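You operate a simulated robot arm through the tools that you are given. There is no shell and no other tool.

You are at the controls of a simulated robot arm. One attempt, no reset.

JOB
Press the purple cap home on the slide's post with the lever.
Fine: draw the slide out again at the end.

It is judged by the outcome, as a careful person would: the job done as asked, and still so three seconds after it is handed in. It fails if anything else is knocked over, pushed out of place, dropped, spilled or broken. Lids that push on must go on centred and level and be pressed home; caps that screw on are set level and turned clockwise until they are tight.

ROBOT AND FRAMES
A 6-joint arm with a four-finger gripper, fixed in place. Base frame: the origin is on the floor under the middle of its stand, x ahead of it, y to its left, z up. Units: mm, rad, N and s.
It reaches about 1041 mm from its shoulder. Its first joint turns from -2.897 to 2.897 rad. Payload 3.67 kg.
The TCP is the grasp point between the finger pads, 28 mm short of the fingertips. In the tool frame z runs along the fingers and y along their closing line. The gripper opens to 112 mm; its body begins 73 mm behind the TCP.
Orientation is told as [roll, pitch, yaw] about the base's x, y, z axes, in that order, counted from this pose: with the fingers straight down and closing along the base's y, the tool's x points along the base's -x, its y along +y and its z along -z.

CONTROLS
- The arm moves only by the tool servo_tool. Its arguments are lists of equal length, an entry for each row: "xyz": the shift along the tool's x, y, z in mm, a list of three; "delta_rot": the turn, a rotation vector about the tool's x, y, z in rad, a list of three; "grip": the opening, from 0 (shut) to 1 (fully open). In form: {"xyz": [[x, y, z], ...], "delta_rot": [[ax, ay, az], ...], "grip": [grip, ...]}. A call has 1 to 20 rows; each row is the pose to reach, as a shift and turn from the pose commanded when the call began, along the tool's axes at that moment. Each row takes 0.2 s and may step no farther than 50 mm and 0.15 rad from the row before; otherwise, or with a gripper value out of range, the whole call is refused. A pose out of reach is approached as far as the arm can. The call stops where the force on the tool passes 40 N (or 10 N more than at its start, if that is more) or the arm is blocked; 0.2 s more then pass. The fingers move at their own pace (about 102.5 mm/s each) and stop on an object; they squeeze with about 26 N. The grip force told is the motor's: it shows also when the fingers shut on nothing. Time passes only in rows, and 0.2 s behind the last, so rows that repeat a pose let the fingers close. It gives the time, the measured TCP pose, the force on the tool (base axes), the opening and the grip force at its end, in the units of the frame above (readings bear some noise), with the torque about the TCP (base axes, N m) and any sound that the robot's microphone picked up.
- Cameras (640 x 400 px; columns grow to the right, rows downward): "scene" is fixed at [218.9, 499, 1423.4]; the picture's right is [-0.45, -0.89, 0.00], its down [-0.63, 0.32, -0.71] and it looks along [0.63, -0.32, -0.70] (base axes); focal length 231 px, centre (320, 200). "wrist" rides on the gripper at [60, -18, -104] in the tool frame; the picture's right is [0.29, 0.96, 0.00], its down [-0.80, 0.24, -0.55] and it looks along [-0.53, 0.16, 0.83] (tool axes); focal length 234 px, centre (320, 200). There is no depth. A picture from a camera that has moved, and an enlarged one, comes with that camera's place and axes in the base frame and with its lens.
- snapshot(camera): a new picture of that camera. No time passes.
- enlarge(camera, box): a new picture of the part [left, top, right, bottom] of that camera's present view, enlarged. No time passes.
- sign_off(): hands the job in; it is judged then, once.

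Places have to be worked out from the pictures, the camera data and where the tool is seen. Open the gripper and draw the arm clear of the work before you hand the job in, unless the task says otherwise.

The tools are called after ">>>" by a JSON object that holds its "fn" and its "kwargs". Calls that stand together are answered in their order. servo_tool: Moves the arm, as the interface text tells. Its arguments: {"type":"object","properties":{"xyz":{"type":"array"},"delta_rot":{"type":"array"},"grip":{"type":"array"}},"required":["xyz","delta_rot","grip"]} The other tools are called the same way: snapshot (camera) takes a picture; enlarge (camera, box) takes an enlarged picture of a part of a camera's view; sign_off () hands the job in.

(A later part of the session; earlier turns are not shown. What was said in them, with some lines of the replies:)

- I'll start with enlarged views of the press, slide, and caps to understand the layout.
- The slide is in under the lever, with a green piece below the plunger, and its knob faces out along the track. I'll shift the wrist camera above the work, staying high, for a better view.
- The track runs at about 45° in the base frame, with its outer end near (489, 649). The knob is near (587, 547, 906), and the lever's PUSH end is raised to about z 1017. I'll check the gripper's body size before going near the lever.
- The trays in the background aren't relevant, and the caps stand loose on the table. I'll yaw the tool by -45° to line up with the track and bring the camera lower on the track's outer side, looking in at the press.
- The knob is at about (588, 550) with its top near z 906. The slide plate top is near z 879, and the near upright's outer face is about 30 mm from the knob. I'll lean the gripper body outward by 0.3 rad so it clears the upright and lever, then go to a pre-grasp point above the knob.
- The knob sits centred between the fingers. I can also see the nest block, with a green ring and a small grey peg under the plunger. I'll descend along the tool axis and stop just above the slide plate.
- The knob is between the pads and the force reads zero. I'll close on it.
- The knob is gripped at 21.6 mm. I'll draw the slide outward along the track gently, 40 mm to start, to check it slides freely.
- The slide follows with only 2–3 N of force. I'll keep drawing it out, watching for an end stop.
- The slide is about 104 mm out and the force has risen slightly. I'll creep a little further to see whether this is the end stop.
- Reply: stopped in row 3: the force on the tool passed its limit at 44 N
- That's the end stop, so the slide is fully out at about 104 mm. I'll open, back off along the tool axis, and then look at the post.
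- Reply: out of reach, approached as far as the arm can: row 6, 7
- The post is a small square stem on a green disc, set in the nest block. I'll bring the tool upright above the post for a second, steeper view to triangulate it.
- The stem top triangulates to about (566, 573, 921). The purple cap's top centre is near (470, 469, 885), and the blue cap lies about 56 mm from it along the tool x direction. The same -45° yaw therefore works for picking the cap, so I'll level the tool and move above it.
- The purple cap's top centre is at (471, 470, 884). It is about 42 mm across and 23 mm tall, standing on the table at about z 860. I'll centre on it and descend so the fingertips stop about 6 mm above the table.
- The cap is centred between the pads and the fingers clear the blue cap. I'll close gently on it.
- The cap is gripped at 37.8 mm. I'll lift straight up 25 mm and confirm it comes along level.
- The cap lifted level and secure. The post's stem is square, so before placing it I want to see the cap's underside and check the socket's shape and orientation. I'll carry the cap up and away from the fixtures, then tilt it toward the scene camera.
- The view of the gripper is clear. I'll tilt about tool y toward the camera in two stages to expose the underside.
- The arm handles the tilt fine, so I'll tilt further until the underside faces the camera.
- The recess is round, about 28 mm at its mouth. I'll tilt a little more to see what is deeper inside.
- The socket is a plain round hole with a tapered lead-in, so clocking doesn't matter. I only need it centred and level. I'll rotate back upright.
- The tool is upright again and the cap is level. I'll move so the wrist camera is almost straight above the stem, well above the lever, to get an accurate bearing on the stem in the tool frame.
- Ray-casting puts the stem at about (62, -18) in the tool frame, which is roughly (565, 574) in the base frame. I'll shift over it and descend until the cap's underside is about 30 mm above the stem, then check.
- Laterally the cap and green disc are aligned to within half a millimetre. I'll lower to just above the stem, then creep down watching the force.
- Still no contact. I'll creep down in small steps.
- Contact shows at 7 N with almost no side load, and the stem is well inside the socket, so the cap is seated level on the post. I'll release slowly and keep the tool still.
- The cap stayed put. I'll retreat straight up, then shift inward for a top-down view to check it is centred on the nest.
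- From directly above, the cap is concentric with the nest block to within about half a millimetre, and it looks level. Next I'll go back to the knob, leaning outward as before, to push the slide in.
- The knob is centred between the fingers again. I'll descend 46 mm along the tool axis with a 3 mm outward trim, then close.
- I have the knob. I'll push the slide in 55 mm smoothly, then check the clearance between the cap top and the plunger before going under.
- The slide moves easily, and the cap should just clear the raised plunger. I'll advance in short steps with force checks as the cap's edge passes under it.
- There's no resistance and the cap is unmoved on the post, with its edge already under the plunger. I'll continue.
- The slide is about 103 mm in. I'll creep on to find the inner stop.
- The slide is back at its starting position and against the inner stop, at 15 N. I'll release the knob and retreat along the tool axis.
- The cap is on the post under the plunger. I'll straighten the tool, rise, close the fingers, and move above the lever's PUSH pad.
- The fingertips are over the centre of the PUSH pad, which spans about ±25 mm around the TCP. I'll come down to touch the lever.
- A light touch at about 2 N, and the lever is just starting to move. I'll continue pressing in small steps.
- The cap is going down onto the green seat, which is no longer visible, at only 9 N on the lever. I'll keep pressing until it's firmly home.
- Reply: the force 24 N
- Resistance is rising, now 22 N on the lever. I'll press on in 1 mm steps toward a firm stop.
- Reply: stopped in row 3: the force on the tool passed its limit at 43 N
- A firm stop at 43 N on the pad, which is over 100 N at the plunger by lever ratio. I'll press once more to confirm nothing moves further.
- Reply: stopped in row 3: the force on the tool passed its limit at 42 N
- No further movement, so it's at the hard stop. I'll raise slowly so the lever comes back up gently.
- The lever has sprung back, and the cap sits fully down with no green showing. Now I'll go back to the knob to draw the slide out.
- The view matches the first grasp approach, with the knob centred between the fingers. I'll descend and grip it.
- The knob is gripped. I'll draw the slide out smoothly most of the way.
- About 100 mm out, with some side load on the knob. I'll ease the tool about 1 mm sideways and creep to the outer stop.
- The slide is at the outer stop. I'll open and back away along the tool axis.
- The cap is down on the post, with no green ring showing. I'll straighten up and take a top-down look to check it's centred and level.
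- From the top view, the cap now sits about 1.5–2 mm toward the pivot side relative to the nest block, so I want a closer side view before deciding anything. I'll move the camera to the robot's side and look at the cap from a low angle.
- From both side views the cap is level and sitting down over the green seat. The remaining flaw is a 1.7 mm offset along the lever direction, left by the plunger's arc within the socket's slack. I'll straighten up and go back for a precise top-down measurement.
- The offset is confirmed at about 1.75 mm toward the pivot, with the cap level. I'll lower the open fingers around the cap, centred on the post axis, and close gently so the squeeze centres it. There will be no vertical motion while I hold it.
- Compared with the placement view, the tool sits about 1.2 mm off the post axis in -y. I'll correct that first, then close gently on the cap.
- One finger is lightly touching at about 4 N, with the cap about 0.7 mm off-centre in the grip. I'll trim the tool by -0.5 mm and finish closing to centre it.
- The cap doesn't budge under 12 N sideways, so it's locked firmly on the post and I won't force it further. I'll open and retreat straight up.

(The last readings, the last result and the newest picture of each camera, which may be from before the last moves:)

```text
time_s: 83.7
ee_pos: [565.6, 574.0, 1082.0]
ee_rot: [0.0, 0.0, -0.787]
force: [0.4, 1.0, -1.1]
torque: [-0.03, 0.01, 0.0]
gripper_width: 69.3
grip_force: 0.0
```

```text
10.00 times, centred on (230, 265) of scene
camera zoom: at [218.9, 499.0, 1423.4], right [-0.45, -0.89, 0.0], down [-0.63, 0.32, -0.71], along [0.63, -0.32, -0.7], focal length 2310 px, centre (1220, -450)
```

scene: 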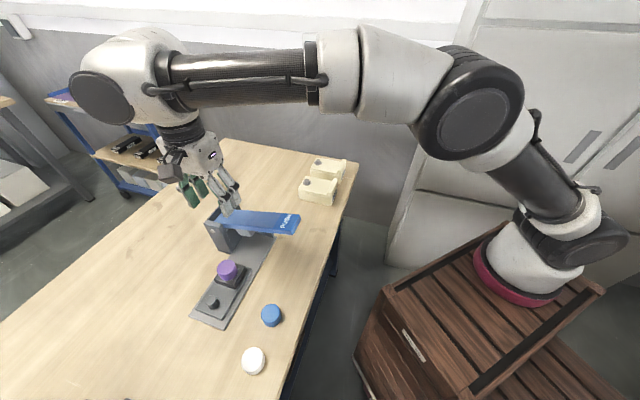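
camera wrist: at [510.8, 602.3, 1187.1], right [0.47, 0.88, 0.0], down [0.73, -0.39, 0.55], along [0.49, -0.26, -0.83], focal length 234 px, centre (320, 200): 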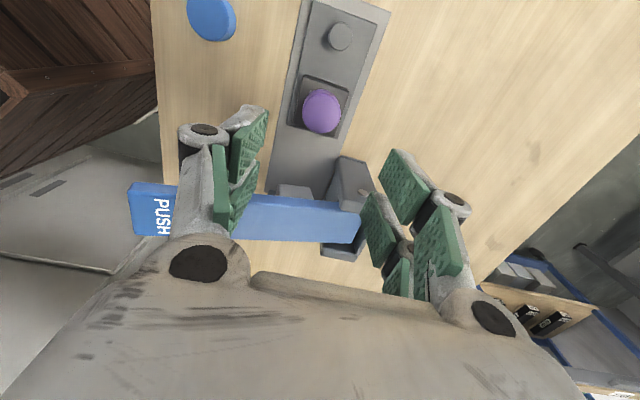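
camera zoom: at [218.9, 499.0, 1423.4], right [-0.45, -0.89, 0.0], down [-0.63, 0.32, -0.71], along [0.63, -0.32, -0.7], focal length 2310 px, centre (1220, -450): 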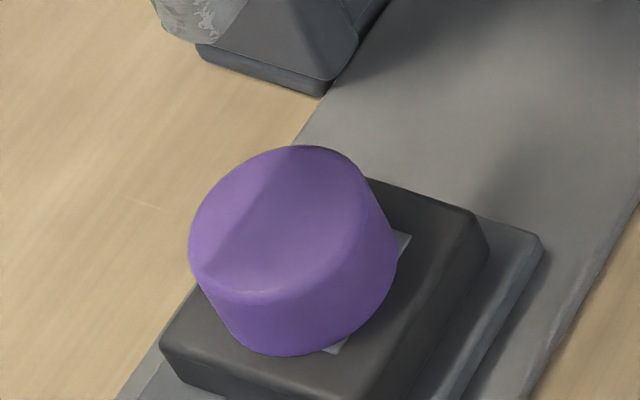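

The cap is unchanged. I'll take a higher zoom of its silhouette to verify it is truly level.

>>> {"fn": "enlarge", "kwargs": {"camera": "scene", "box": [212, 256, 248, 284]}}

>>> {"fn": "enlarge", "kwargs": {"camera": "wrist", "box": [295, 70, 345, 140]}}

```text
14.29 times, centred on (230, 270) of scene
camera zoom: at [218.9, 499.0, 1423.4], right [-0.45, -0.89, 0.0], down [-0.63, 0.32, -0.71], along [0.63, -0.32, -0.7], focal length 3300 px, centre (1606, -800)
```

zoom: 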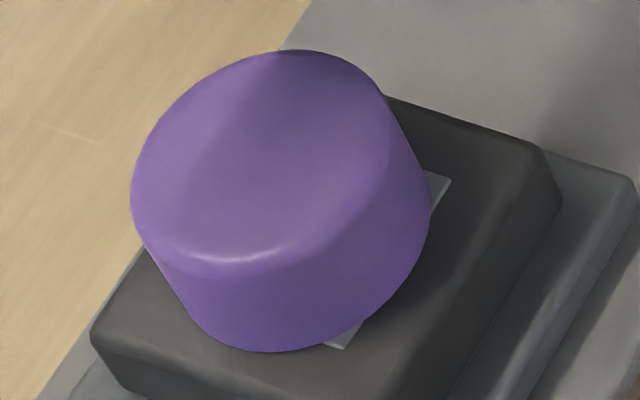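

```text
5.71 times, centred on (320, 105) of wrist
camera zoom: at [510.8, 602.3, 1187.1], right [0.47, 0.88, 0.0], down [0.73, -0.39, 0.55], along [0.49, -0.26, -0.83], focal length 1338 px, centre (320, 743)
```

zoom: 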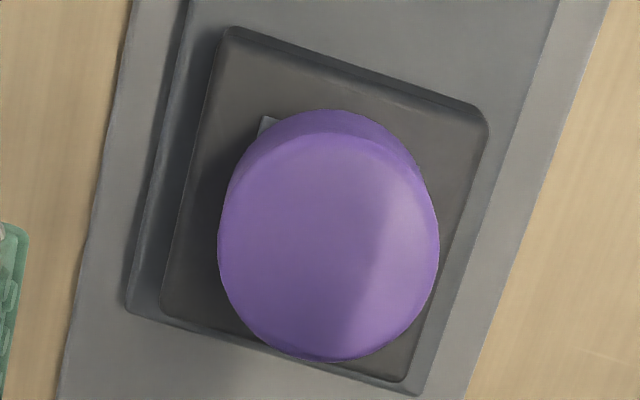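

>>> {"fn": "enlarge", "kwargs": {"camera": "wrist", "box": [300, 84, 342, 112]}}

>>> {"fn": "enlarge", "kwargs": {"camera": "wrist", "box": [298, 86, 344, 136]}}

```text
14.29 times, centred on (321, 98) of wrist
camera zoom: at [510.8, 602.3, 1187.1], right [0.47, 0.88, 0.0], down [0.73, -0.39, 0.55], along [0.49, -0.26, -0.83], focal length 3345 px, centre (306, 1657)
```

zoom: 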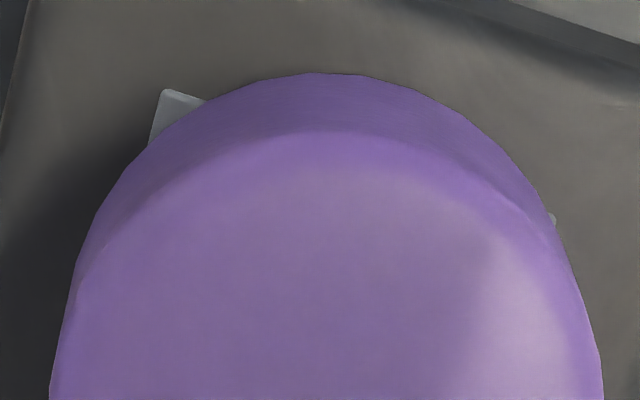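

```text
8.00 times, centred on (321, 111) of wrist
camera zoom: at [510.8, 602.3, 1187.1], right [0.47, 0.88, 0.0], down [0.73, -0.39, 0.55], along [0.49, -0.26, -0.83], focal length 1873 px, centre (312, 912)
```

zoom: 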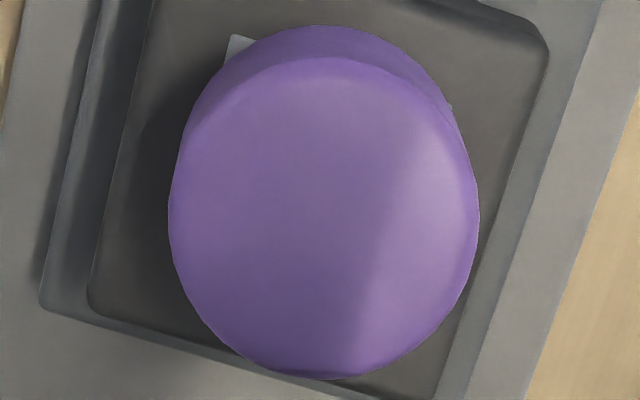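

The rim now looks centred on the block, and the top only about 0.7 mm off. I'll take the same top-down view as before to compare directly.

>>> {"fn": "servo_tool", "kwargs": {"xyz": [[-20, 6, -7], [-41, 12, -14], [-61.8, 18, -14], [-61.8, 18, -14]], "delta_rot": [[0, 0, 0], [0, 0, 0], [0, 0, 0], [0, 0, 0]], "grip": [0.62, 0.62, 0.62, 0.62]}}

>>> {"fn": "enlarge", "kwargs": {"camera": "wrist", "box": [280, 0, 360, 80]}}

>>> {"fn": "enlarge", "kwargs": {"camera": "wrist", "box": [296, 10, 346, 70]}}

```text
time_s: 84.7
ee_pos: [620.5, 542.0, 1097.1]
ee_rot: [0.0, -0.001, -0.784]
force: [-0.2, -0.3, 0.5]
torque: [-0.01, 0.0, -0.03]
gripper_width: 69.5
grip_force: 0.0
```

```text
5.00 times, centred on (320, 40) of wrist
camera zoom: at [566.8, 571.1, 1201.5], right [0.47, 0.88, 0.0], down [0.73, -0.39, 0.55], along [0.49, -0.26, -0.83], focal length 1171 px, centre (320, 1000)
```

zoom: 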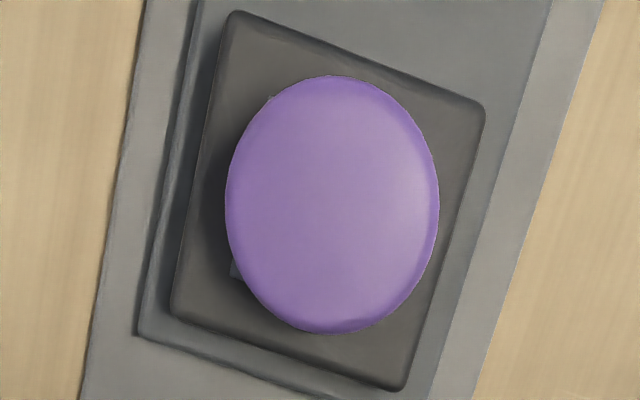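

```text
6.67 times, centred on (321, 40) of wrist
camera zoom: at [566.8, 571.1, 1201.5], right [0.47, 0.88, 0.0], down [0.73, -0.39, 0.55], along [0.49, -0.26, -0.83], focal length 1561 px, centre (313, 1267)
```

zoom: 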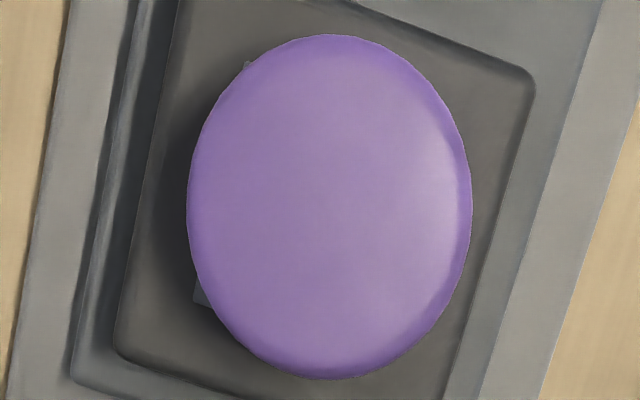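

The cap is unchanged from before the nudge. It is firmly locked, level, and pressed down, with about 1.5 mm residual offset within the socket's play. The slide is out, so I'll open the gripper and draw the arm well clear for a final check.

>>> {"fn": "servo_tool", "kwargs": {"xyz": [[-17.2, -33.6, -16], [-34.5, -67.3, -32], [-51.7, -101, -48], [-68.9, -134.6, -64], [-86.1, -168.3, -80], [-103.4, -201.9, -96], [-120.6, -235.5, -112], [-137.8, -269.2, -128], [-137.8, -269.2, -128]], "delta_rot": [[0, 0, 0], [0, 0, 0], [0, 0, 0], [0, 0, 0], [0, 0, 0], [0, 0, 0], [0, 0, 0], [0, 0, 0], [0, 0, 0]], "grip": [0.7, 0.8, 0.9, 1, 1, 1, 1, 1, 1]}}

>>> {"fn": "snapshot", "kwargs": {"camera": "scene"}}

>>> {"fn": "enlarge", "kwargs": {"camera": "scene", "box": [180, 190, 340, 340]}}

```text
time_s: 86.7
ee_pos: [530.6, 251.6, 1223.3]
ee_rot: [0.0, 0.0, -0.784]
force: [-0.5, 0.5, 0.4]
torque: [-0.02, -0.01, -0.02]
gripper_width: 112.3
grip_force: 0.1
```

```text
taken
```

scene: 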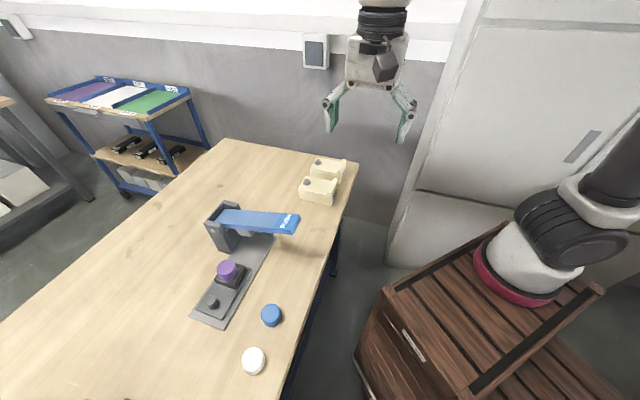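

```text
2.67 times, centred on (260, 265) of scene
camera zoom: at [218.9, 499.0, 1423.4], right [-0.45, -0.89, 0.0], down [-0.63, 0.32, -0.71], along [0.63, -0.32, -0.7], focal length 616 px, centre (480, 27)
```

zoom: 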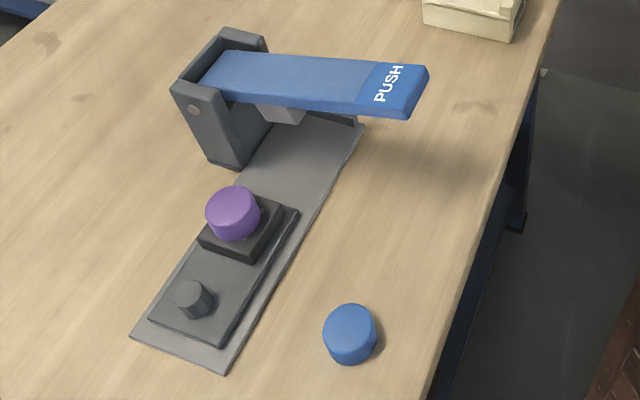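

The slide is fully out with the purple cap pressed down on its post. The lever is back up, the blue and white caps haven't moved, and the open gripper is well clear. I'm handing the job in.

>>> {"fn": "sign_off", "kwargs": {}}

```text
The job is handed in.
```

The purple cap is pressed home on the slide's post with the lever, and the slide is drawn out to its outer stop. I've handed the job in.

- **Pressing:** I placed the cap on the post, pushed the slide in to its inner stop, and pressed the PUSH pad to a firm stop at about 43 N. A second press didn't move it any further, and the cap stayed down when the lever sprang back.
- **Level:** the cap looks level from two side views, to within about 1.5°.
- **Centring:** it is not perfectly centred. It sits about 1.5 mm toward the lever's pivot. I tried easing it over with the gripper after pressing, but it didn't move under about 12 N, so I left it alone.
- **Everything else:** the blue and white caps and the other parts on the bench look undisturbed. The gripper is open and the arm is well clear.
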